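You operate a simulated robot arm through the tools that you are given. There is no shell and no other tool.

You are at the controls of a simulated robot arm. One attempt, no reset.

Task
Tilt the window, slide the fly screen across and lower the shutter to the teal band.

The check looks at the end state, three seconds after you hand in, the way a careful person would. Anything else that was tipped, shoved, dropped, spilled or broken makes it a failure.

Robot
A 6-joint arm with a two-finger parallel gripper, fixed in place. Base frame: the origin is on the floor under the middle of its stand, x ahead of it, y to its left, z up. Lengths are in mm, angles in degrees, forces in N, time in s.
With the tool pointing down near the work surface it reaches from about 300 to 800 mm from the base axis. Its first joint turns from -166.0 to 166.0 degrees. Payload 3.91 kg.
The TCP is the grasp point between the finger pads, 30 mm short of the fingertips. In the tool frame z runs along the fingers and y along their closing line. The gripper opens to 110 mm. The fingers are 20 mm wide and 10 mm thick; the gripper's body (48 by 112 mm) begins 55 mm behind the TCP.
Orientation is told as [roll, pitch, yaw] about the base's x, y, z axes, in that order, counted from this pose: with the fingers straight down and closing along the base's y, the tool's x points along the base's -x, its y along +y and its z along -z.

Tools
- The arm moves only by the tool send_rows. Its argument "moves" is one flat list of numbers, 7 for each row, row after row: the shift along the base's x, y, z in mm, then the turn, a rotation vector about the base's x, y, z in degrees, then the gripper command, from -1 (shut) to 1 (fully open), values between in proportion. In form: [dx, dy, dz, ax, ay, az, hand, dx, dy, dz, ax, ay, az, hand, ...]. A call has 1 to 20 rows; each row is the pose to reach, as a shift and turn from the pose commanded when the call began. Each row takes 0.2 s and may step no farther than 50 mm and 8.6 degrees from the row before; otherwise, or with a gripper value out of range, the whole call is refused. Where a pose cannot be reached the arm comes as near as it can. A force on the tool above 60 N (or 10 N above the force at the start of the call, whichever is more), or a blocked arm, ends the call early, and 0.2 s more pass. Each finger travels about 45 mm/s and halts on what it meets, pressing with about 45 N; the grip force reading is that of the motor and also rises with nothing between the fingers. The clock runs only during rows and for 0.2 s after the last one: add rows that repeat a pose to give the fingers time. The reply holds the time, the measured pose of the TCP, the force on the tool along the base axes, the opening and the grip force, in the units named above and with some noise, with the torque about the TCP (base axes, N m) and any sound that the robot's microphone picked up.
- Cameras (640 x 400 px; columns grow to the right, rows downward): "scene" is fixed at [414.2, 505.3, 1741.6]; the picture's right is [-1.00, -0.03, 0.00], its down [-0.01, 0.42, -0.91] and it looks along [0.03, -0.91, -0.42] (base axes); focal length 370 px, centre (320, 200). "wrist" rides on the gripper at [77, 7, -114] in the tool frame; the picture's right is [-0.09, 1.00, 0.00], its down [-0.80, -0.07, -0.59] and it looks along [-0.59, -0.05, 0.80] (tool axes); focal length 270 px, centre (320, 200). There is no depth. A picture from a camera that has moved, and an enlarged one, comes with that camera's place and axes in the base frame and with its lens. The place of the scene camera against the robot may be out by one fixed shift of up to 18 mm in any direction.
- capture(camera): a new picture of that camera. It takes no simulated time.
- lift_body(by): slides the trunk up (or, below 0, down) by that many mm; the arm rides with it, the base frame stays. It gives what a move gives, with no picture.
- zoom(camera, box): a new picture of the part [left, top, right, bottom] of that camera's present view, enlarged. It takes no simulated time.
- job_done(): hands the job in; it is judged then, once.

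Places have to be worked out from the pictures, the camera data and where the tool is seen. Open the gripper and draw the arm clear of the work before you hand the job in, unless the task says otherwise.

The tools are called after ">>>" as name(argument=value, ...) on one line, values as JSON. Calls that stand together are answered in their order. send_rows: Moves the arm, as the interface text tells. Its arguments: {"type":"object","properties":{"moves":{"type":"array"}},"required":["moves"]} The other tools are called the same way: lift_body (by) moves the trunk up or down; capture (camera) takes a picture; zoom (camera, box) takes an enlarged picture of a part of a camera's view; job_done () hands the job in.

At the start:

```text
clock: 0.0
position: [315.3, -156.9, 1538.5]
orientation: [-0.2, -0.2, -0.1]
ft_force: [0.2, 0.9, 0.1]
moment: [-0.01, -0.01, 0.0]
finger_gap: 110.1
grasp_force: 0.1
trunk travel left (down, up): [-575.0, 35.0]
```

scene: 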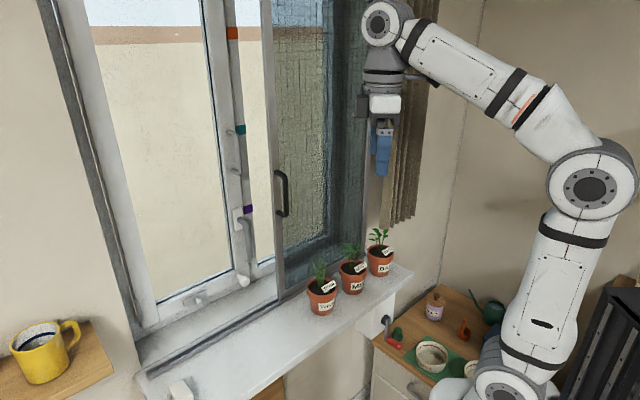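
wrist: 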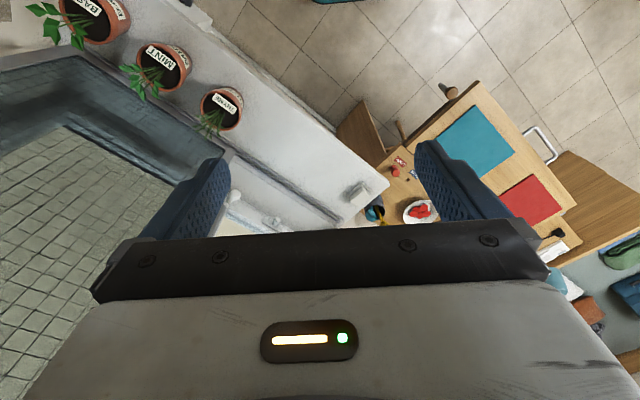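

I'll begin with a close look at the window, its handles, and the parts on the wall before moving anything.

>>> zoom(camera="scene", box=[180, 0, 340, 100])

>>> zoom(camera="scene", box=[180, 100, 340, 200])

>>> zoom(camera="scene", box=[120, 200, 280, 300])

>>> zoom(camera="scene", box=[340, 250, 520, 380])

>>> zoom(camera="scene", box=[120, 290, 280, 400])

>>> zoom(camera="scene", box=[0, 0, 180, 110])

```text
4.00 times, centred on (260, 50) of scene
camera zoom: at [414.2, 505.3, 1741.6], right [-1.0, -0.03, 0.0], down [-0.01, 0.42, -0.91], along [0.03, -0.91, -0.42], focal length 1478 px, centre (560, 800)
```

zoom: 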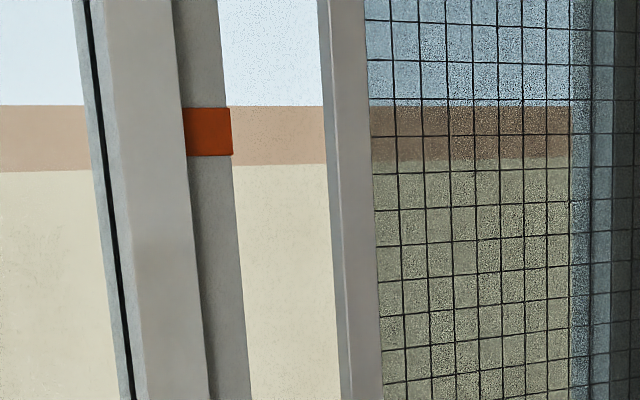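

```text
4.00 times, centred on (260, 150) of scene
camera zoom: at [414.2, 505.3, 1741.6], right [-1.0, -0.03, 0.0], down [-0.01, 0.42, -0.91], along [0.03, -0.91, -0.42], focal length 1478 px, centre (560, 400)
```

zoom: 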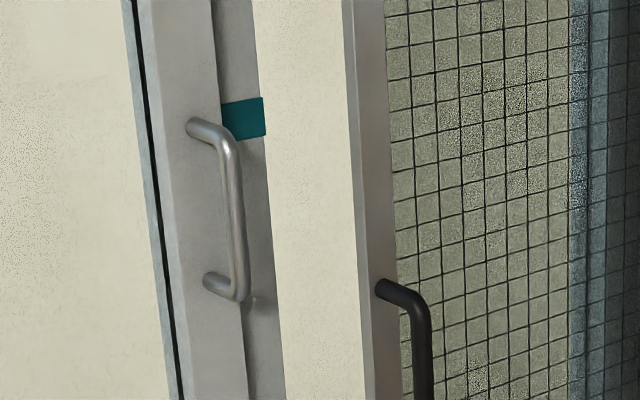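

```text
4.00 times, centred on (200, 250) of scene
camera zoom: at [414.2, 505.3, 1741.6], right [-1.0, -0.03, 0.0], down [-0.01, 0.42, -0.91], along [0.03, -0.91, -0.42], focal length 1478 px, centre (800, 0)
```

zoom: 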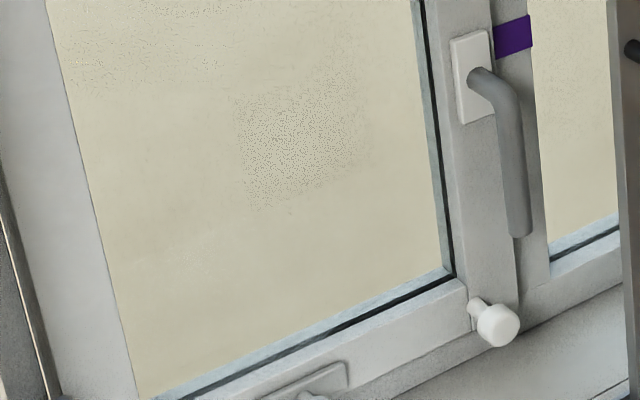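

```text
3.08 times, centred on (430, 315) of scene
camera zoom: at [414.2, 505.3, 1741.6], right [-1.0, -0.03, 0.0], down [-0.01, 0.42, -0.91], along [0.03, -0.91, -0.42], focal length 1137 px, centre (-18, -154)
```

zoom: 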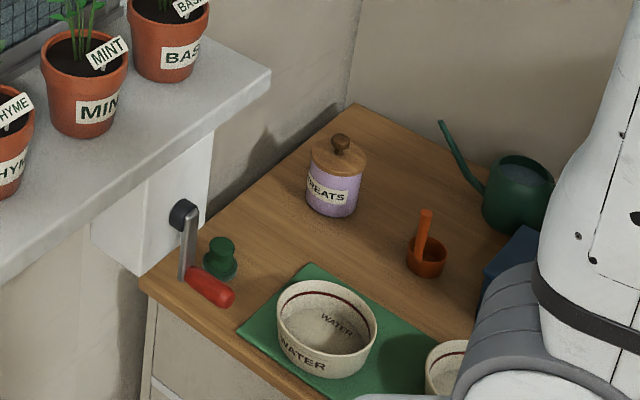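

```text
3.64 times, centred on (200, 345) of scene
camera zoom: at [414.2, 505.3, 1741.6], right [-1.0, -0.03, 0.0], down [-0.01, 0.42, -0.91], along [0.03, -0.91, -0.42], focal length 1344 px, centre (756, -327)
```

zoom: 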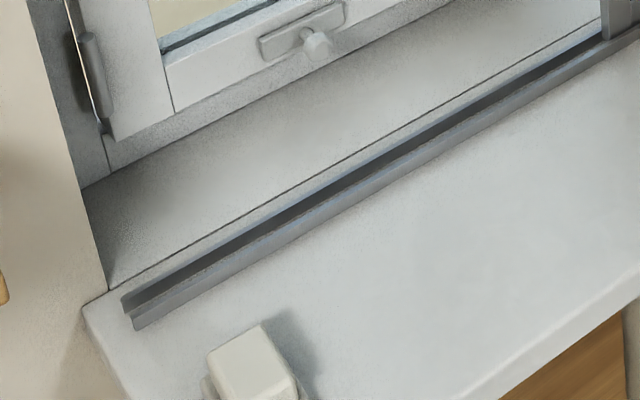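

```text
3.56 times, centred on (90, 55) of scene
camera zoom: at [414.2, 505.3, 1741.6], right [-1.0, -0.03, 0.0], down [-0.01, 0.42, -0.91], along [0.03, -0.91, -0.42], focal length 1314 px, centre (1138, 716)
```

zoom: 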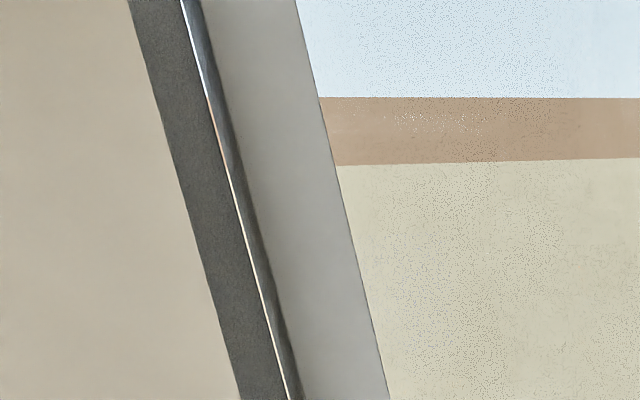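

The window wall seems to stand at about 40° to the base x axis, roughly 600–700 mm from the base, heading near -51°. I'll yaw the tool toward it in place, well clear of everything, so the wrist camera can survey it.

>>> send_rows(moves=[0, 0, 0, 0, 0, -7.2, 1, 0, 0, 0, 0, 0, -14.4, 1, 0, 0, 0, 0, 0, -21.6, 1, 0, 0, 0, 0, 0, -28.8, 1, 0, 0, 0, 0, 0, -36, 1, 0, 0, 0, 0, 0, -43.2, 1, 0, 0, 0, 0, 0, -50.4, 1])

```text
clock: 1.6
position: [314.3, -156.1, 1538.7]
orientation: [-0.2, -0.2, -50.5]
ft_force: [0.5, 0.1, 0.0]
moment: [0.01, -0.03, -0.03]
finger_gap: 109.8
grasp_force: 0.0
trunk travel left (down, up): [-575.0, 35.0]
```

Yaw worked, tool still upright. Next I pitch the tool up about the window's horizontal direction by 40° so the wrist camera looks nearly level at the window, then take a picture.

>>> send_rows(moves=[0, 0, 0, -6.2, -5.0, 0, 1, 0, 0, 0, -12.4, -10, 0, 1, 0, 0, 0, -18.6, -15, 0, 1, 0, 0, 0, -24.8, -20, 0, 1, 0, 0, 0, -31, -25, 0, 1])

>>> capture(camera="wrist")

>>> capture(camera="scene")

```text
clock: 2.8
position: [314.1, -154.9, 1539.5]
orientation: [-0.7, -40.3, -50.2]
ft_force: [-0.8, -0.2, -0.5]
moment: [-0.01, 0.0, 0.05]
finger_gap: 110.1
grasp_force: 0.1
trunk travel left (down, up): [-575.0, 35.0]
```

```text
taken
camera wrist: at [234.2, -47.9, 1577.0], right [0.81, 0.58, 0.05], down [0.1, -0.22, 0.97], along [0.57, -0.79, -0.23], focal length 270 px, centre (320, 200)
```

wrist: 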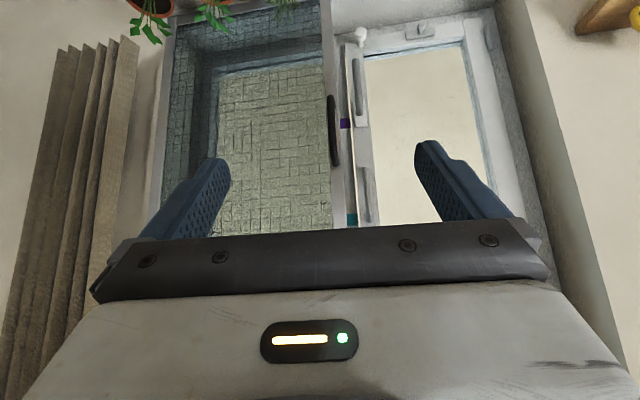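

```text
taken
```

scene: 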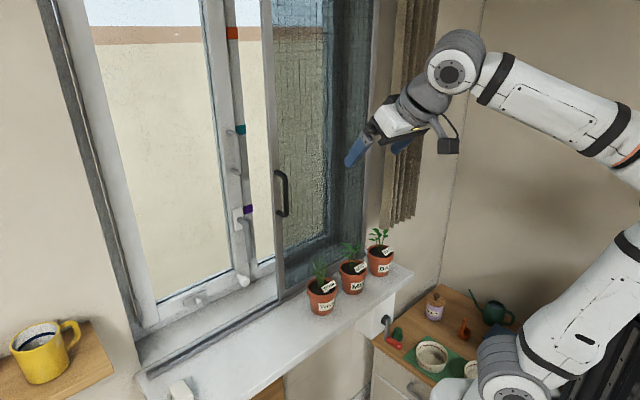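

The window is seen upside down from the wrist camera. I'll zoom in on the sash and screen area to read the fittings.

>>> zoom(camera="wrist", box=[310, 0, 470, 100])

>>> zoom(camera="wrist", box=[290, 100, 450, 230])

>>> zoom(camera="wrist", box=[440, 0, 640, 125])

```text
4.00 times, centred on (390, 50) of wrist
camera zoom: at [234.2, -47.9, 1577.0], right [0.81, 0.58, 0.05], down [0.1, -0.22, 0.97], along [0.57, -0.79, -0.23], focal length 1081 px, centre (40, 800)
```

zoom: 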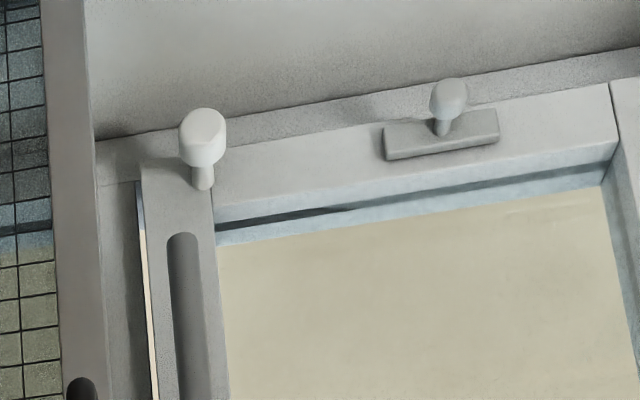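

```text
3.08 times, centred on (370, 165) of wrist
camera zoom: at [234.2, -47.9, 1577.0], right [0.81, 0.58, 0.05], down [0.1, -0.22, 0.97], along [0.57, -0.79, -0.23], focal length 832 px, centre (166, 308)
```

zoom: 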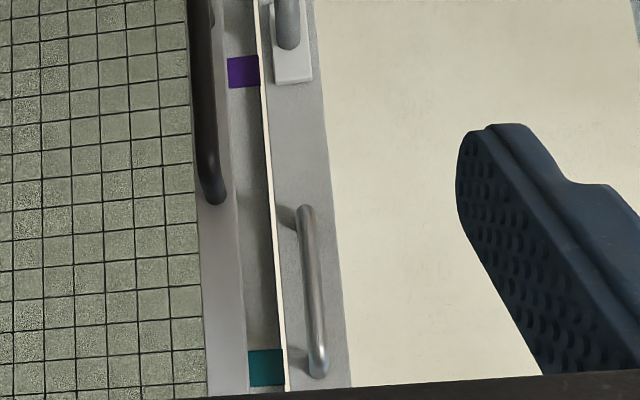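

```text
3.20 times, centred on (540, 62) of wrist
camera zoom: at [234.2, -47.9, 1577.0], right [0.81, 0.58, 0.05], down [0.1, -0.22, 0.97], along [0.57, -0.79, -0.23], focal length 865 px, centre (-384, 640)
```

zoom: 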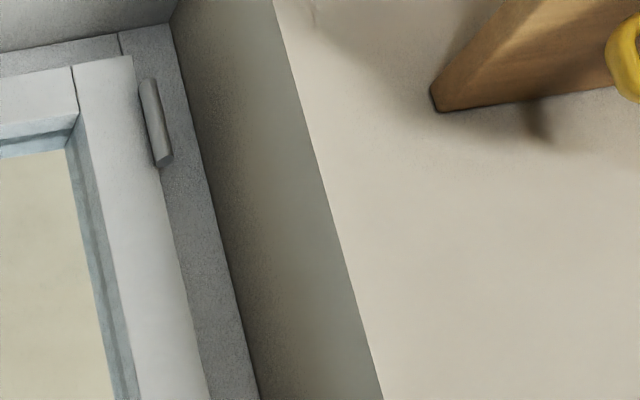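

Fittings found: lever pointing down near (693,-488,1208), pull bar above it, two knobs along the sash bottom, and a black screen handle near (541,-416,1270–1395). I'll move the wrist camera closer to see the bottom knobs properly, staying about 100 mm clear of the screen.

>>> send_rows(moves=[24, -12, -28, 0, 0, 0, 1, 48, -24, -56, 0, 0, 0, 1, 72, -36, -84, 0, 0, 0, 1, 96, -48, -112, 0, 0, 0, 1, 120, -60, -140, 0, 0, 0, 1, 144, -72, -168, 0, 0, 0, 1, 168, -84, -196, 0, 0, 0, 1, 192, -96, -224, 0, 0, 0, 1, 216, -108, -252, 0, 0, 0, 1, 236, -121, -279, 0, 0, 0, 1])

>>> capture(camera="wrist")

>>> capture(camera="scene")

```text
clock: 5.0
position: [551.8, -278.7, 1256.5]
orientation: [-0.7, -40.0, -50.2]
ft_force: [-0.1, -0.8, -0.1]
moment: [0.0, 0.02, 0.0]
finger_gap: 109.7
grasp_force: 0.1
trunk travel left (down, up): [-575.0, 35.0]
```

```text
taken
camera wrist: at [473.6, -170.4, 1295.4], right [0.81, 0.58, 0.05], down [0.1, -0.22, 0.97], along [0.57, -0.78, -0.24], focal length 270 px, centre (320, 200)
```

wrist: 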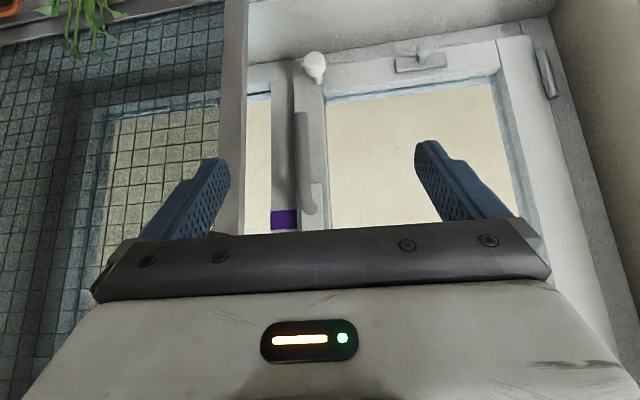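

```text
taken
```

scene: 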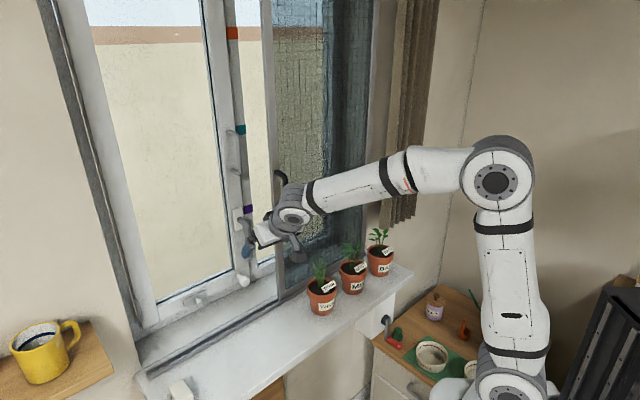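

>>> zoom(camera="wrist", box=[240, 0, 450, 130])

>>> zoom(camera="wrist", box=[260, 30, 356, 90])

>>> zoom(camera="wrist", box=[380, 20, 476, 80])

>>> zoom(camera="wrist", box=[200, 110, 340, 240])

```text
3.05 times, centred on (345, 65) of wrist
camera zoom: at [473.6, -170.4, 1295.4], right [0.81, 0.58, 0.05], down [0.1, -0.22, 0.97], along [0.57, -0.78, -0.24], focal length 824 px, centre (244, 611)
```

zoom: 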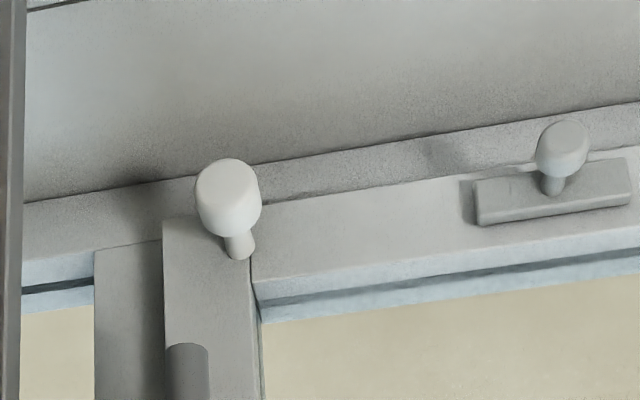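

```text
6.67 times, centred on (308, 60) of wrist
camera zoom: at [473.6, -170.4, 1295.4], right [0.81, 0.58, 0.05], down [0.1, -0.22, 0.97], along [0.57, -0.78, -0.24], focal length 1802 px, centre (400, 1133)
```

zoom: 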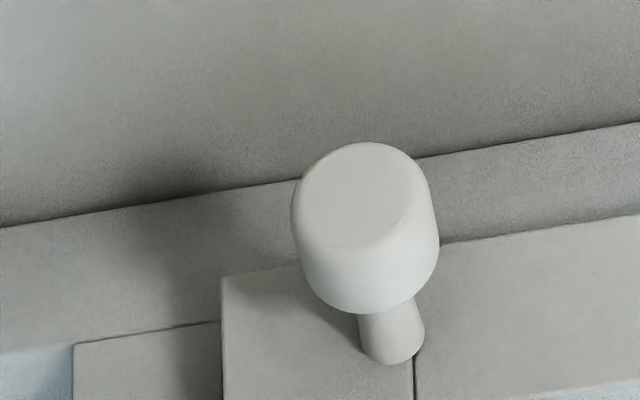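

```text
6.67 times, centred on (428, 50) of wrist
camera zoom: at [473.6, -170.4, 1295.4], right [0.81, 0.58, 0.05], down [0.1, -0.22, 0.97], along [0.57, -0.78, -0.24], focal length 1802 px, centre (-400, 1200)
```

zoom: 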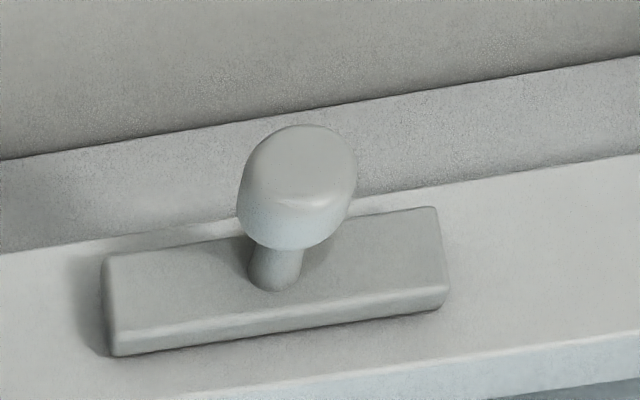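

```text
3.08 times, centred on (270, 175) of wrist
camera zoom: at [473.6, -170.4, 1295.4], right [0.81, 0.58, 0.05], down [0.1, -0.22, 0.97], along [0.57, -0.78, -0.24], focal length 832 px, centre (474, 277)
```

zoom: 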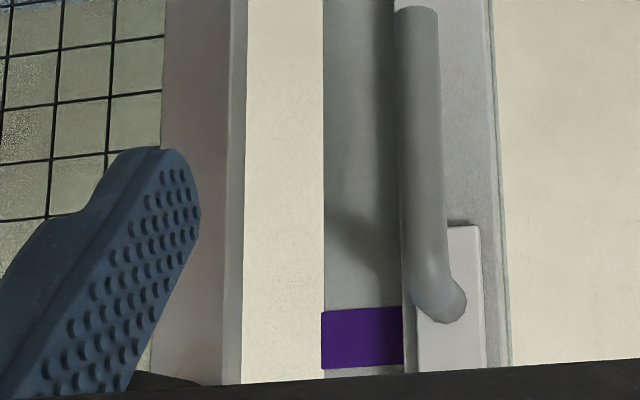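

The wall turns out to be at 45° to the base axes (w = (0.707,-0.707) into the window, d = (0.707,0.707) along it). Lever rod is near w≈790, d≈143, hub z≈1213, tip z≈1085; screen frame edge is at d≈100, w≈700. I'll bring the tool level, still in front of the screen plane.

>>> send_rows(moves=[0, -3, -18, -6.38, -5.35, 0, 1, 0, -6, -36, -12.77, -10.7, 0, 1, 0, -9, -54, -19.15, -16.05, 0, 1, 0, -12, -72, -25.53, -21.4, 0, 1, 0, -15, -90, -31.92, -26.75, 0, 1, 0, -18, -107, -38.3, -32.1, 0, 1])

>>> capture(camera="wrist")

>>> capture(camera="scene")

```text
clock: 6.4
position: [551.5, -296.1, 1151.8]
orientation: [98.4, -89.8, -149.2]
ft_force: [0.5, 0.5, 0.6]
moment: [-0.01, 0.01, 0.01]
finger_gap: 109.9
grasp_force: 0.1
trunk travel left (down, up): [-575.0, 35.0]
```

```text
taken
camera wrist: at [484.2, -200.9, 1074.5], right [0.77, 0.63, 0.09], down [-0.43, 0.41, 0.8], along [0.47, -0.66, 0.59], focal length 270 px, centre (320, 200)
```

wrist: 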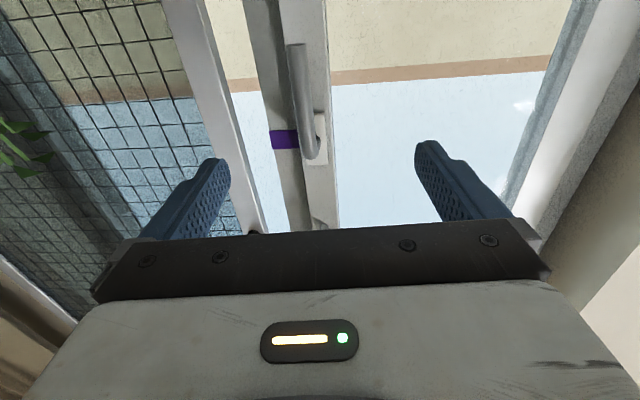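

```text
taken
```

scene: 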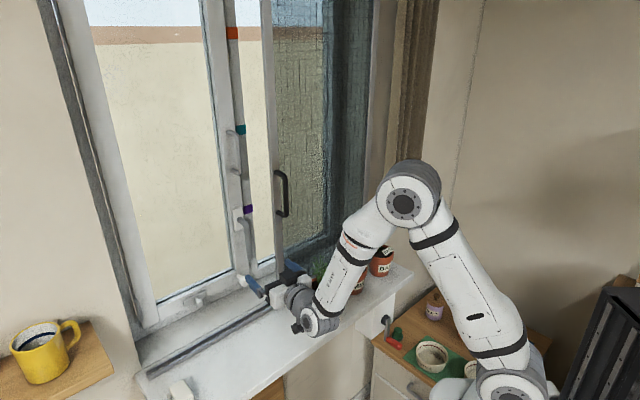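

Good view of the lever from below. I'll zoom to pin it down.

>>> zoom(camera="wrist", box=[220, 0, 380, 100])

>>> zoom(camera="wrist", box=[220, 100, 380, 235])

```text
4.00 times, centred on (300, 50) of wrist
camera zoom: at [484.2, -200.9, 1074.5], right [0.77, 0.63, 0.09], down [-0.43, 0.41, 0.8], along [0.47, -0.66, 0.59], focal length 1081 px, centre (400, 800)
```

zoom: 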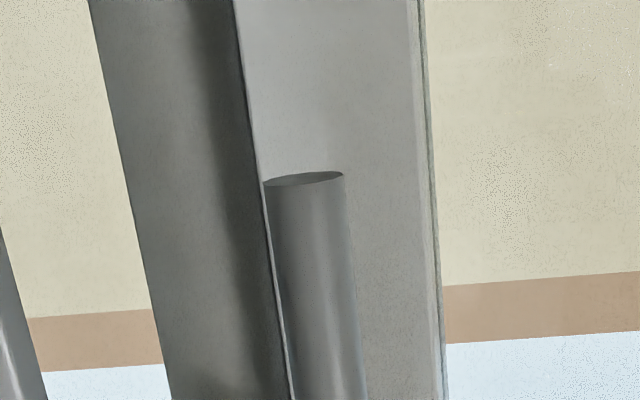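

```text
2.96 times, centred on (300, 168) of wrist
camera zoom: at [484.2, -200.9, 1074.5], right [0.77, 0.63, 0.09], down [-0.43, 0.41, 0.8], along [0.47, -0.66, 0.59], focal length 801 px, centre (379, 296)
```

zoom: 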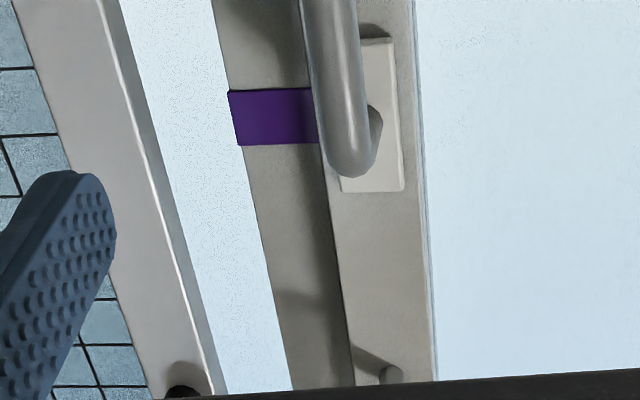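

Lever tip z≈1103, d≈146, but the depth (w) is poorly conditioned from nearly the same sideline. I'll shift the camera 150 mm along the window to the left and square the tool (yaw to -45°) for a wide-baseline look.

>>> send_rows(moves=[26, 26, 0, 0, 0, 1.4, 1, 53, 53, 0, 0, 0, 2.8, 1, 80, 80, 0, 0, 0, 4.2, 1, 106, 106, 0, 0, 0, 5.7, 1])

>>> capture(camera="wrist")

>>> zoom(camera="wrist", box=[60, 0, 260, 125])

>>> zoom(camera="wrist", box=[60, 110, 260, 235])

```text
clock: 7.4
position: [660.4, -189.9, 1152.2]
orientation: [62.6, -89.9, -107.8]
ft_force: [0.7, -0.4, -1.6]
moment: [0.0, -0.03, 0.01]
finger_gap: 110.1
grasp_force: 0.2
trunk travel left (down, up): [-575.0, 35.0]
```

```text
taken
camera wrist: at [584.3, -102.9, 1074.9], right [0.71, 0.7, 0.09], down [-0.47, 0.37, 0.8], along [0.53, -0.61, 0.59], focal length 270 px, centre (320, 200)
```

wrist: 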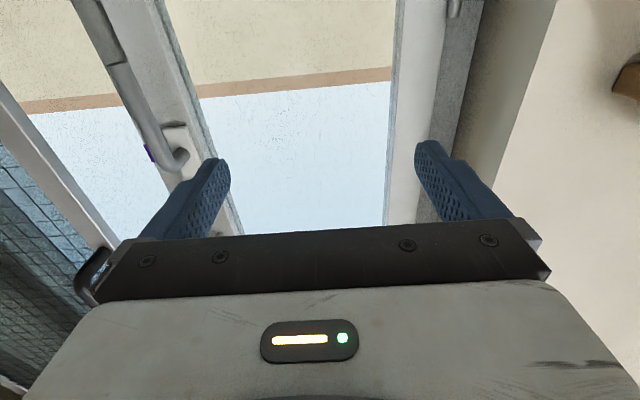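

```text
3.20 times, centred on (160, 62) of wrist
camera zoom: at [584.3, -102.9, 1074.9], right [0.71, 0.7, 0.09], down [-0.47, 0.37, 0.8], along [0.53, -0.61, 0.59], focal length 865 px, centre (832, 640)
```

zoom: 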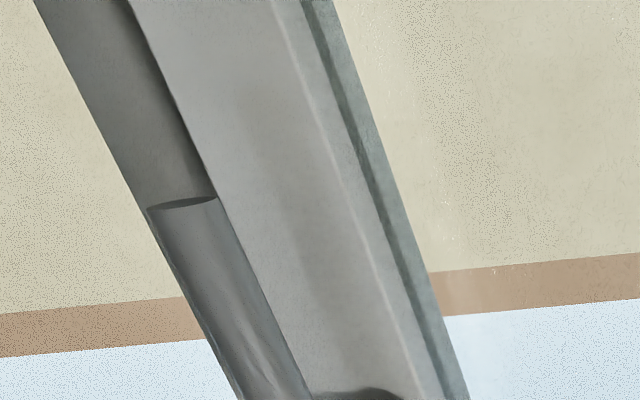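

```text
3.20 times, centred on (160, 172) of wrist
camera zoom: at [584.3, -102.9, 1074.9], right [0.71, 0.7, 0.09], down [-0.47, 0.37, 0.8], along [0.53, -0.61, 0.59], focal length 865 px, centre (832, 288)
```

zoom: 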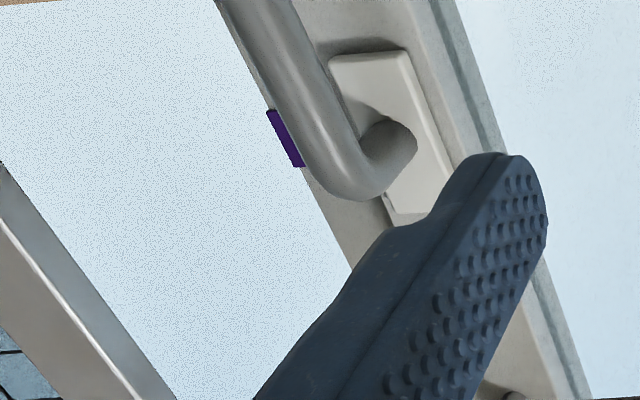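

Wide-baseline result: lever rod axis at w≈763, d≈147.5, tip z≈1105; hub at d≈148, z≈1220, escutcheon face w≈812; screen frame edge d≈103, w≈695. I'll bring the open gripper in so the right finger stands just right of the rod, stopping short to check.

>>> send_rows(moves=[-26.2, -26.2, -5, 0, 0, 0, 1, -52.3, -52.3, -9, 0, 0, 0, 1, -78.5, -78.5, -13, 0, 0, 0, 1, -103.9, -103.9, -17, 0, 0, 0, 1, -75.7, -132.2, -17, 0, 0, 0, 1, -47.4, -160.5, -17, 0, 0, 0, 1, -20.5, -187.4, -17, 0, 0, 0, 1])

>>> capture(camera="wrist")

>>> capture(camera="scene")

```text
clock: 9.0
position: [635.7, -376.6, 1133.9]
orientation: [43.7, -89.8, -88.8]
ft_force: [0.5, 0.8, -0.1]
moment: [0.03, 0.02, 0.01]
finger_gap: 110.0
grasp_force: 0.1
trunk travel left (down, up): [-575.0, 35.0]
```

```text
taken
camera wrist: at [560.1, -289.1, 1056.0], right [0.71, 0.7, 0.09], down [-0.47, 0.37, 0.8], along [0.53, -0.61, 0.59], focal length 270 px, centre (320, 200)
```

wrist: 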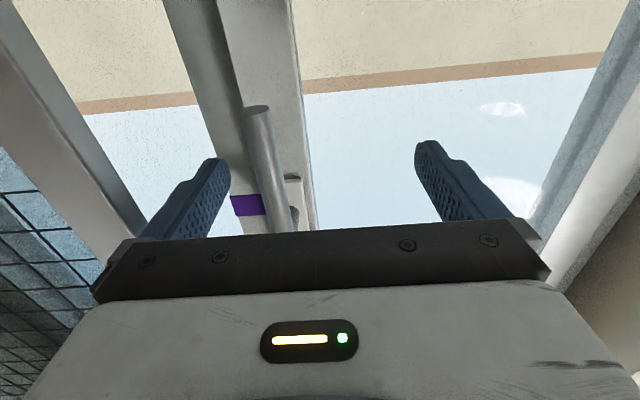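

```text
taken
```

scene: 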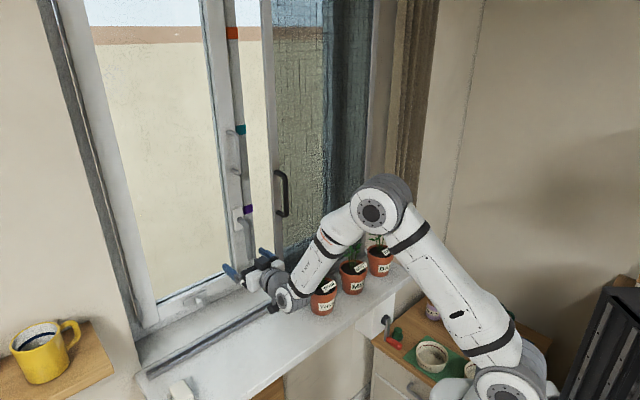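

The rod sits between the open fingers, near the right one, as planned. I'll go 41 mm further in and push the rod leftward along its arc to about 40°, watching the force.

>>> send_rows(moves=[14.8, -13.4, 1, 0, 0, 0, 1, 30.4, -27.6, 1, 0, 0, 0, 1, 35.9, -22.1, 1, 0, 0, 0, 1, 40.6, -17.4, 0, 0, 0, 0, 1, 45.4, -12.6, -0.5, 0, 0, 0, 1, 55.1, -2.9, 0, 0, 0, 0, 1, 64.8, 6.8, 2.8, 0, 0, 0, 1, 74.2, 16.2, 8, 0, 0, 0, 1])

>>> capture(camera="wrist")

```text
clock: 10.8
position: [711.8, -360.6, 1143.2]
orientation: [72.3, -89.9, -117.4]
ft_force: [-0.4, 0.2, 0.0]
moment: [-0.01, 0.01, 0.05]
finger_gap: 110.0
grasp_force: 0.1
trunk travel left (down, up): [-575.0, 35.0]
```

```text
taken
camera wrist: at [634.3, -273.3, 1067.4], right [0.71, 0.7, 0.09], down [-0.47, 0.37, 0.8], along [0.53, -0.61, 0.59], focal length 270 px, centre (320, 200)
```

wrist: 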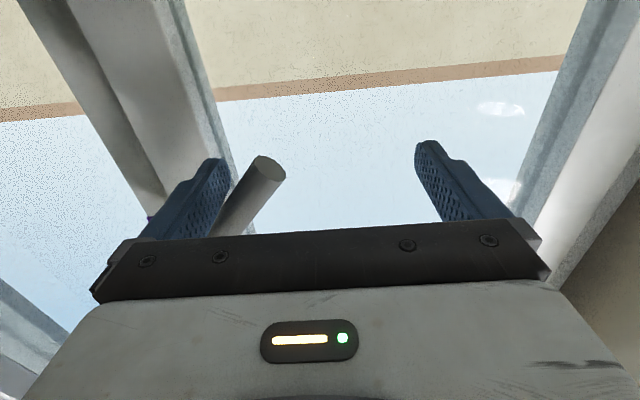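

The lever turns leftward easily (no notable force) and is now about 40° up. I continue along the arc to about 150°.

>>> send_rows(moves=[7.4, 8.8, 6.2, 0, 0, 0, 1, 15.3, 16.8, 15.9, 0, 0, 0, 1, 22.2, 23.6, 27.9, 0, 0, 0, 1, 27.4, 28.8, 41.6, 0, 0, 0, 1, 30.9, 32.3, 56.8, 0, 0, 0, 1, 32.5, 33.9, 71.2, 0, 0, 0, 1, 32.4, 33.8, 86.1, 0, 0, 0, 1, 30.3, 31.7, 100.9, 0, 0, 0, 1, 26.3, 27.7, 115.4, 0, 0, 0, 1, 20.4, 21.8, 128.9, 0, 0, 0, 1, 12.7, 14.1, 140.7, 0, 0, 0, 1])

>>> capture(camera="wrist")

>>> capture(camera="scene")

```text
clock: 13.2
position: [722.6, -345.6, 1285.1]
orientation: [64.9, -89.9, -110.0]
ft_force: [0.3, 0.7, 0.4]
moment: [-0.04, -0.01, -0.03]
finger_gap: 110.0
grasp_force: 0.0
trunk travel left (down, up): [-575.0, 35.0]
```

```text
taken
camera wrist: at [646.1, -258.4, 1208.4], right [0.71, 0.7, 0.09], down [-0.47, 0.37, 0.8], along [0.53, -0.61, 0.59], focal length 270 px, centre (320, 200)
```

wrist: 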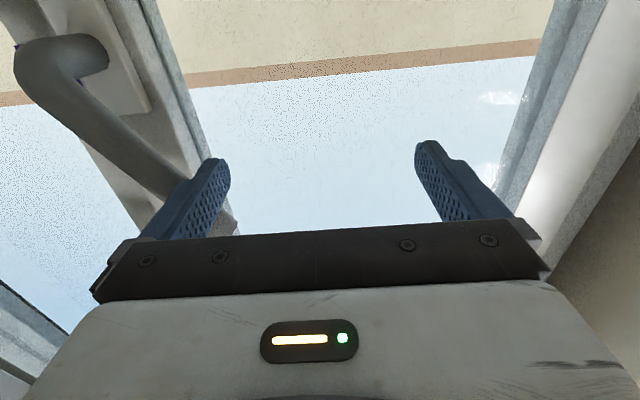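

```text
taken
```

scene: 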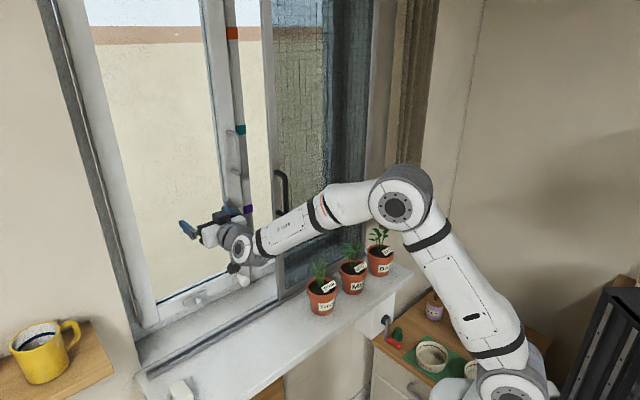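

Lever is at about 150°. I finish the arc to vertical-up with a small overdrive, then look.

>>> send_rows(moves=[-7.4, -10.3, 8.6, 0, 0, 0, 1, -18, -20.8, 15.7, 0, 0, 0, 1, -29.4, -32.2, 19.9, 0, 0, 0, 1, -31.5, -34.4, 20, 0, 0, 0, 1, -33.2, -36, 20, 0, 0, 0, 1])

>>> capture(camera="wrist")

>>> zoom(camera="scene", box=[160, 120, 320, 260])

```text
clock: 14.4
position: [690.6, -380.3, 1306.2]
orientation: [170.8, -90.0, 144.3]
ft_force: [2.5, 8.5, 1.6]
moment: [-0.18, 0.13, -0.24]
finger_gap: 106.1
grasp_force: 0.1
trunk travel left (down, up): [-575.0, 35.0]
```

```text
taken
camera wrist: at [614.5, -292.8, 1229.3], right [0.7, 0.7, 0.09], down [-0.47, 0.37, 0.8], along [0.53, -0.61, 0.59], focal length 270 px, centre (320, 200)
```

wrist: 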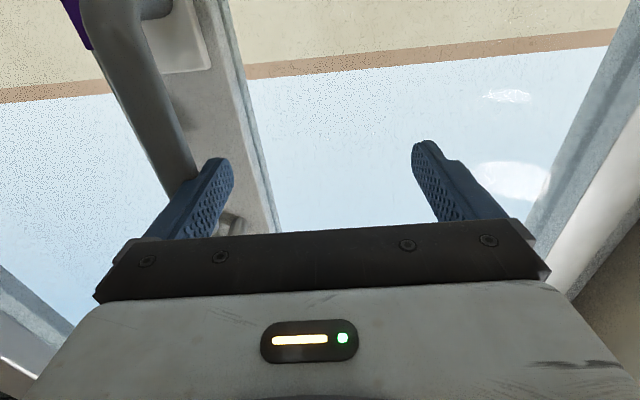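

```text
2.86 times, centred on (240, 190) of scene
camera zoom: at [414.2, 505.3, 1741.6], right [-1.0, -0.03, 0.0], down [-0.01, 0.42, -0.91], along [0.03, -0.91, -0.42], focal length 1056 px, centre (549, 229)
```

zoom: 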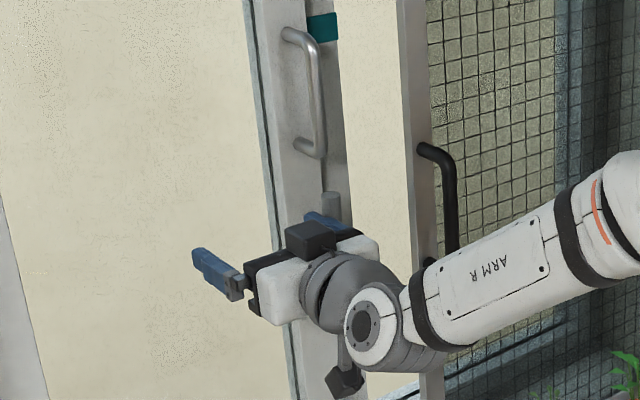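

The lever now stands vertical-up and rests against its stop. Next is the pull bar: I back out, rise, and yaw the tool 30° so the gripper body will clear the screen frame, then re-measure the bar.

>>> send_rows(moves=[8.5, 8.5, 0, 0, 0, 0, 1, -21.9, 41.7, 0, 0, 0, 0, 1, -53.7, 73.5, 0, 0, 0, 0, 1, -85.6, 105.4, 0, 0, 0, 0, 1, -85.6, 105.4, 22, 0, 0, -7.5, 1, -85.6, 105.4, 44, 0, 0, -15, 1, -85.6, 105.4, 66, 0, 0, -22.5, 1, -85.6, 105.4, 88, 0, 0, -30, 1])

>>> capture(camera="wrist")

>>> zoom(camera="scene", box=[160, 60, 320, 260])

```text
clock: 16.2
position: [607.4, -278.4, 1393.5]
orientation: [18.4, -89.9, -93.6]
ft_force: [0.4, -0.1, 0.7]
moment: [0.01, -0.02, 0.0]
finger_gap: 109.8
grasp_force: 0.1
trunk travel left (down, up): [-575.0, 35.0]
```

```text
taken
camera wrist: at [584.1, -164.9, 1317.0], right [0.96, 0.25, 0.09], down [-0.22, 0.56, 0.8], along [0.15, -0.79, 0.59], focal length 270 px, centre (320, 200)
```

wrist: 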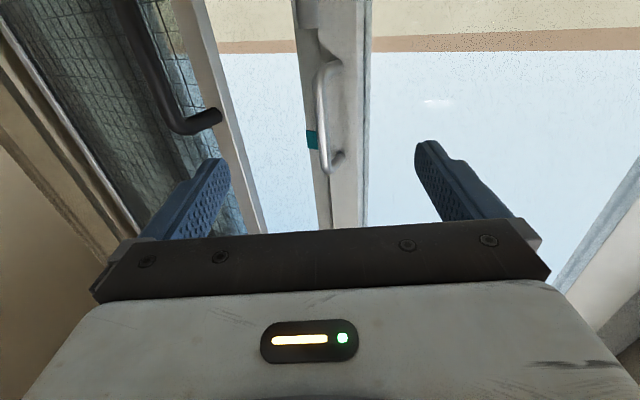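

```text
2.00 times, centred on (240, 160) of scene
camera zoom: at [414.2, 505.3, 1741.6], right [-1.0, -0.03, 0.0], down [-0.01, 0.42, -0.91], along [0.03, -0.91, -0.42], focal length 739 px, centre (480, 280)
```

zoom: 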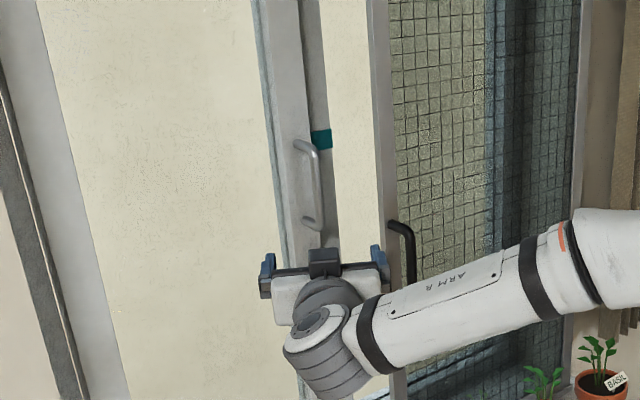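

Measuring the pull bar in this view.

>>> zoom(camera="wrist", box=[270, 20, 400, 230])

>>> zoom(camera="wrist", box=[280, 40, 380, 110])

>>> zoom(camera="wrist", box=[280, 110, 380, 180])

```text
1.90 times, centred on (335, 125) of wrist
camera zoom: at [584.1, -164.9, 1317.0], right [0.96, 0.25, 0.09], down [-0.22, 0.56, 0.8], along [0.15, -0.79, 0.59], focal length 515 px, centre (291, 343)
```

zoom: 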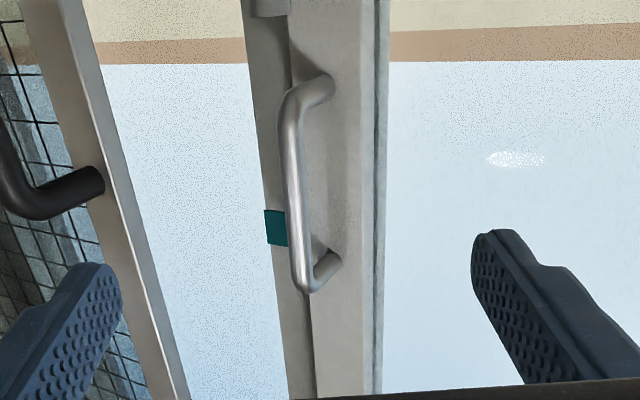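

```text
5.71 times, centred on (330, 75) of wrist
camera zoom: at [584.1, -164.9, 1317.0], right [0.96, 0.25, 0.09], down [-0.22, 0.56, 0.8], along [0.15, -0.79, 0.59], focal length 1544 px, centre (263, 914)
```

zoom: 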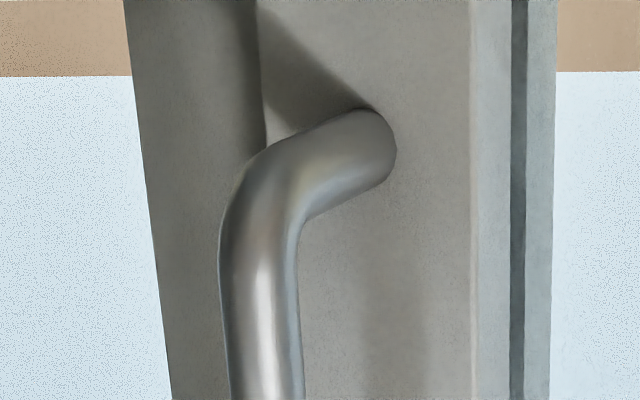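

```text
5.71 times, centred on (330, 145) of wrist
camera zoom: at [584.1, -164.9, 1317.0], right [0.96, 0.25, 0.09], down [-0.22, 0.56, 0.8], along [0.15, -0.79, 0.59], focal length 1544 px, centre (263, 514)
```

zoom: 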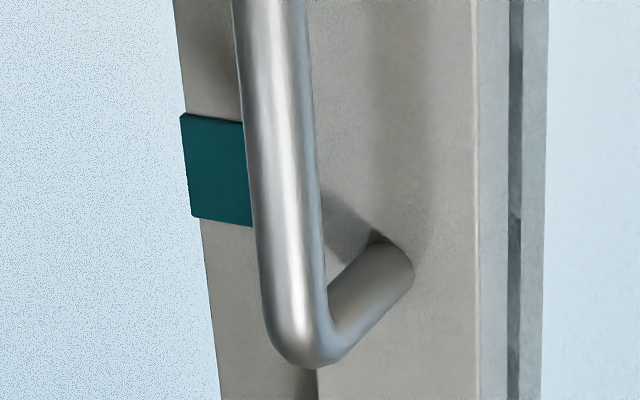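

Bar axis: w≈773, d≈144, straight from z≈1383 to 1470. I line up 90 mm back along the tool axis at z≈1430 with the fingers half open.

>>> send_rows(moves=[6.2, -26.4, 18, 0, 0, 0, 0.09, 12.2, -52.8, 36.5, 0, 0, 0, 0.09, 18.4, -79.2, 36.5, 0, 0, 0, 0.09, 18.4, -79.2, 36.5, 0, 0, 0, 0.09])

>>> capture(camera="wrist")

>>> zoom(camera="wrist", box=[200, 50, 440, 240])

```text
clock: 17.2
position: [624.5, -357.9, 1426.4]
orientation: [77.9, -89.9, -153.0]
ft_force: [0.1, 0.0, 0.4]
moment: [0.0, -0.05, 0.0]
finger_gap: 60.2
grasp_force: 0.2
trunk travel left (down, up): [-575.0, 35.0]
```

```text
taken
camera wrist: at [601.7, -243.0, 1350.0], right [0.96, 0.26, 0.09], down [-0.22, 0.56, 0.8], along [0.15, -0.79, 0.59], focal length 270 px, centre (320, 200)
```

wrist: 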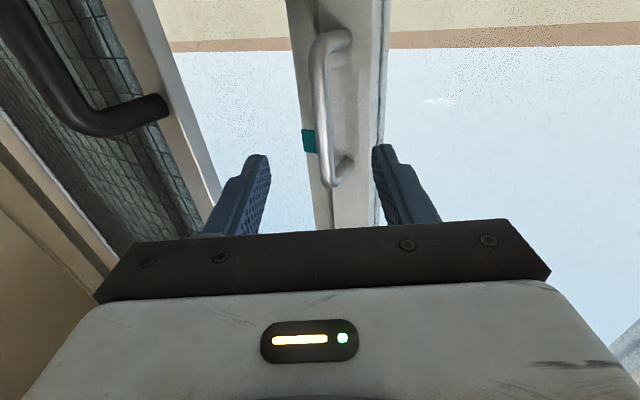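

```text
2.11 times, centred on (320, 145) of wrist
camera zoom: at [601.7, -243.0, 1350.0], right [0.96, 0.26, 0.09], down [-0.22, 0.56, 0.8], along [0.15, -0.79, 0.59], focal length 569 px, centre (320, 316)
```

zoom: 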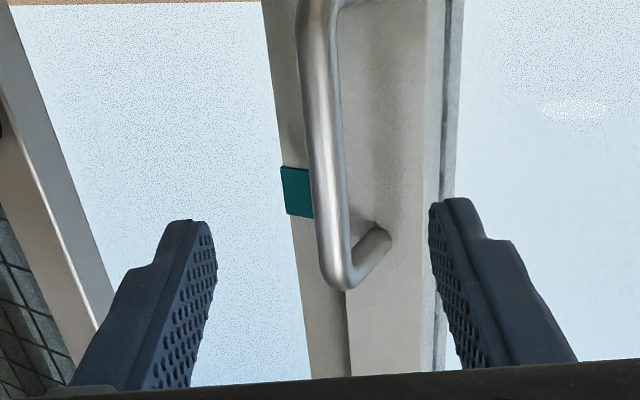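

The bar is centred between the fingers. I advance 88 mm along the tool axis and close on the bar.

>>> send_rows(moves=[7.5, -28.3, 2, 0, 0, 0, 0.09, 15, -56.7, 3, 0, 0, 0, 0.09, 22.5, -85, 3, 0, 0, 0, 0.09, 22.5, -85, 3, 0, 0, 0, -1, 22.5, -85, 3, 0, 0, 0, -1, 22.5, -85, 3, 0, 0, 0, -1, 22.5, -85, 3, 0, 0, 0, -1])

>>> capture(camera="wrist")

>>> capture(camera="scene")

```text
clock: 18.8
position: [648.3, -439.9, 1429.3]
orientation: [-141.9, -90.0, 66.9]
ft_force: [11.8, 7.8, 3.9]
moment: [0.13, 0.34, 0.18]
finger_gap: 13.8
grasp_force: 43.5
trunk travel left (down, up): [-575.0, 35.0]
```

```text
taken
camera wrist: at [624.9, -325.9, 1352.5], right [0.96, 0.26, 0.09], down [-0.22, 0.56, 0.8], along [0.16, -0.79, 0.59], focal length 270 px, centre (320, 200)
```

wrist: 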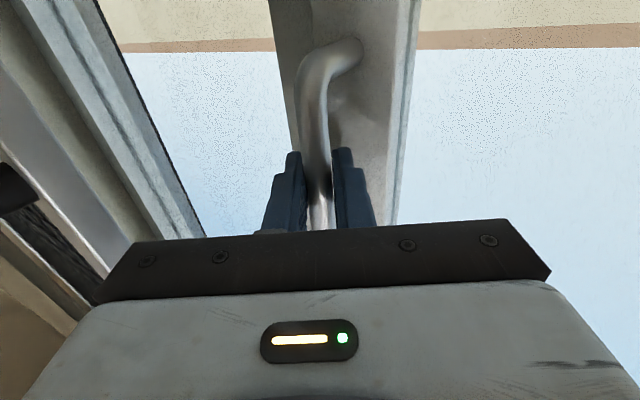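

```text
taken
```

scene: 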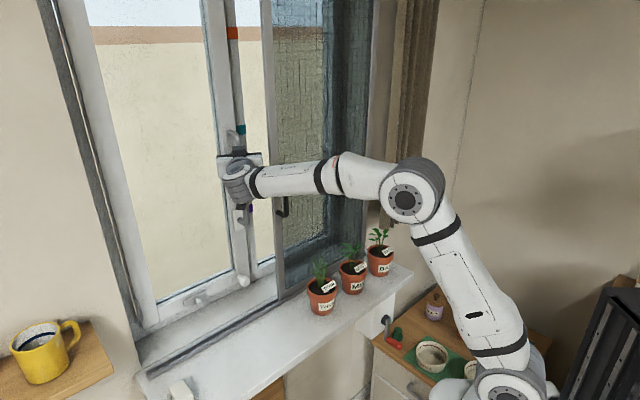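

Bar gripped (gap 13.8 mm, 43 N). Before pulling I check lever and arm clearance to the screen handle.

>>> zoom(camera="scene", box=[190, 110, 330, 250])

```text
2.86 times, centred on (260, 180) of scene
camera zoom: at [414.2, 505.3, 1741.6], right [-1.0, -0.03, 0.0], down [-0.01, 0.42, -0.91], along [0.03, -0.91, -0.42], focal length 1056 px, centre (491, 257)
```

zoom: 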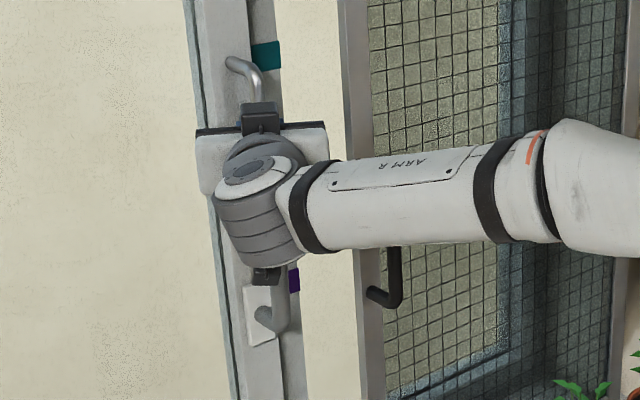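

Lever is up behind the gripper and the forearm is clear of the black handle. I pull the bar gently into the room by 40 mm, letting it drop slightly as the sash tilts about its bottom edge.

>>> send_rows(moves=[-5.7, 5.7, -1, 0, 0, 0, -1, -11.3, 11.3, -2, 0, 0, 0, -1, -17, 17, -3, 0, 0, 0, -1, -22.6, 22.6, -4.5, 0, 0, 0, -1, -28.3, 28.3, -6, 0, 0, 0, -1])

>>> capture(camera="scene")

>>> capture(camera="wrist")

```text
clock: 20.0
position: [624.7, -405.6, 1429.0]
orientation: [-173.5, -89.5, 98.8]
ft_force: [38.8, 23.6, 33.2]
moment: [0.55, 0.18, 0.14]
finger_gap: 13.8
grasp_force: 45.4
trunk travel left (down, up): [-575.0, 35.0]
```

```text
taken
```

scene: 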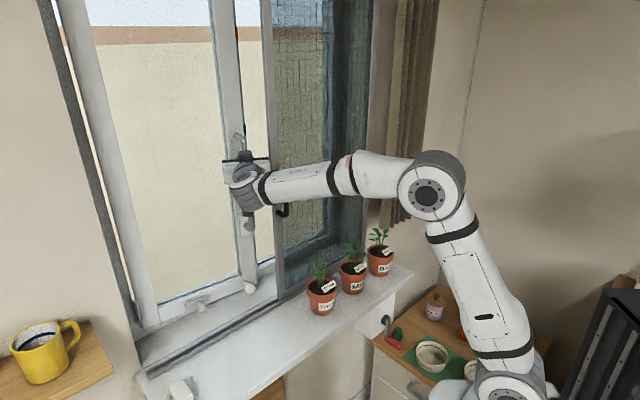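

```text
taken
camera wrist: at [601.0, -292.0, 1351.4], right [0.96, 0.26, 0.09], down [-0.23, 0.56, 0.8], along [0.16, -0.78, 0.6], focal length 270 px, centre (320, 200)
```

wrist: 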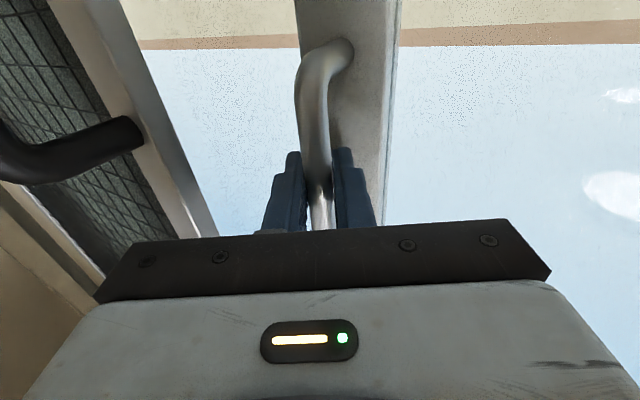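

The white corner knob has come forward along with the stile: the sash is swinging on its left hinge, not tilting. So lever-up is the "turn" position here; I push the sash straight back to closed along the same path.

>>> send_rows(moves=[5.7, -5.7, 2, 0, 0, 0, -1, 11.3, -11.3, 4, 0, 0, 0, -1, 17, -17, 5, 0, 0, 0, -1, 22.6, -22.6, 6, 0, 0, 0, -1, 28.3, -28.3, 6, 0, 0, 0, -1, 29.5, -29.5, 6, 0, 0, 0, -1])

>>> capture(camera="scene")

>>> zoom(camera="scene", box=[120, 200, 280, 300])

```text
clock: 21.4
position: [649.0, -442.7, 1429.0]
orientation: [-25.6, -89.6, -49.6]
ft_force: [8.3, 7.7, -8.9]
moment: [0.4, 0.33, 0.24]
finger_gap: 13.7
grasp_force: 44.8
trunk travel left (down, up): [-575.0, 35.0]
```

```text
taken
```

scene: 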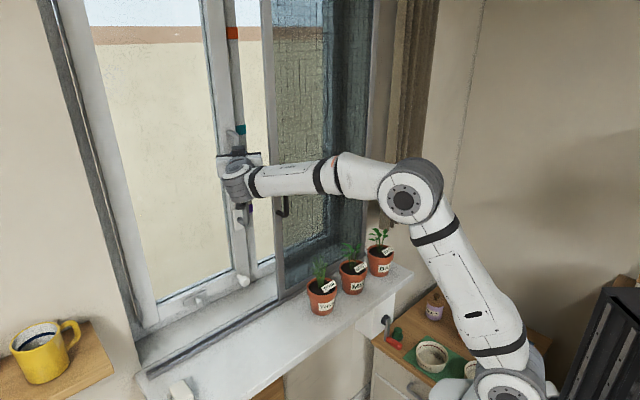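

```text
4.00 times, centred on (200, 250) of scene
camera zoom: at [414.2, 505.3, 1741.6], right [-1.0, -0.03, 0.0], down [-0.01, 0.42, -0.91], along [0.03, -0.91, -0.42], focal length 1478 px, centre (800, 0)
```

zoom: 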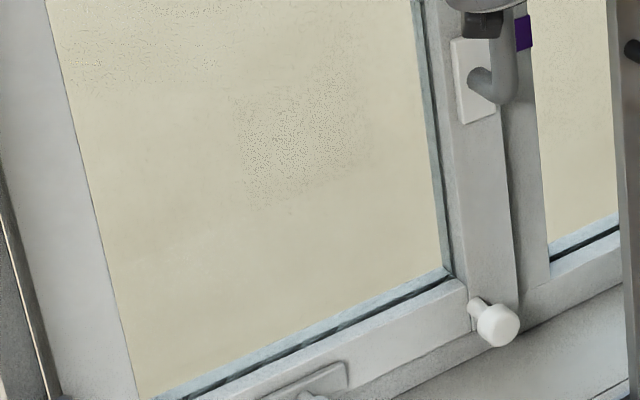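

The sash is closed again (knob back at its original place). I release the bar, back off along the tool axis, and inspect the lever's exact angle.

>>> send_rows(moves=[0, 0, 0, 0, 0, 0, 0.09, 0, 0, 0, 0, 0, 0, 0.09, 0, 0, 0, 0, 0, 0, 0.09, -10, 38, 0, 0, 0, 0, 0.09, -20, 76, 0, 0, 0, 0, 0.09, -30, 114, 0, 0, 0, 0, 0.09, -40, 152, -15, 0, 0, 0, 0.09])

>>> capture(camera="wrist")

>>> zoom(camera="scene", box=[180, 120, 300, 240])

```text
clock: 23.0
position: [606.7, -292.1, 1416.5]
orientation: [77.4, -89.8, -152.5]
ft_force: [0.1, -0.1, 0.5]
moment: [-0.02, 0.03, 0.01]
finger_gap: 59.9
grasp_force: 0.0
trunk travel left (down, up): [-575.0, 35.0]
```

```text
taken
camera wrist: at [582.9, -177.3, 1340.0], right [0.96, 0.26, 0.09], down [-0.22, 0.56, 0.8], along [0.15, -0.79, 0.59], focal length 270 px, centre (320, 200)
```

wrist: 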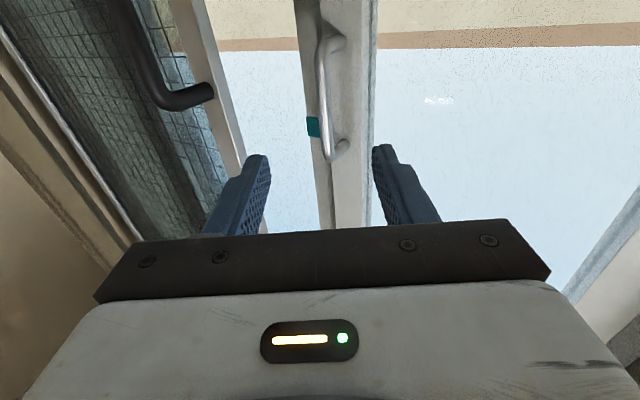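

```text
3.33 times, centred on (240, 180) of scene
camera zoom: at [414.2, 505.3, 1741.6], right [-1.0, -0.03, 0.0], down [-0.01, 0.42, -0.91], along [0.03, -0.91, -0.42], focal length 1232 px, centre (587, 267)
```

zoom: 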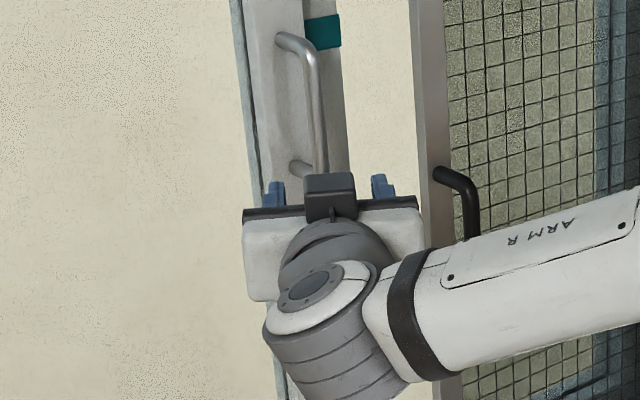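

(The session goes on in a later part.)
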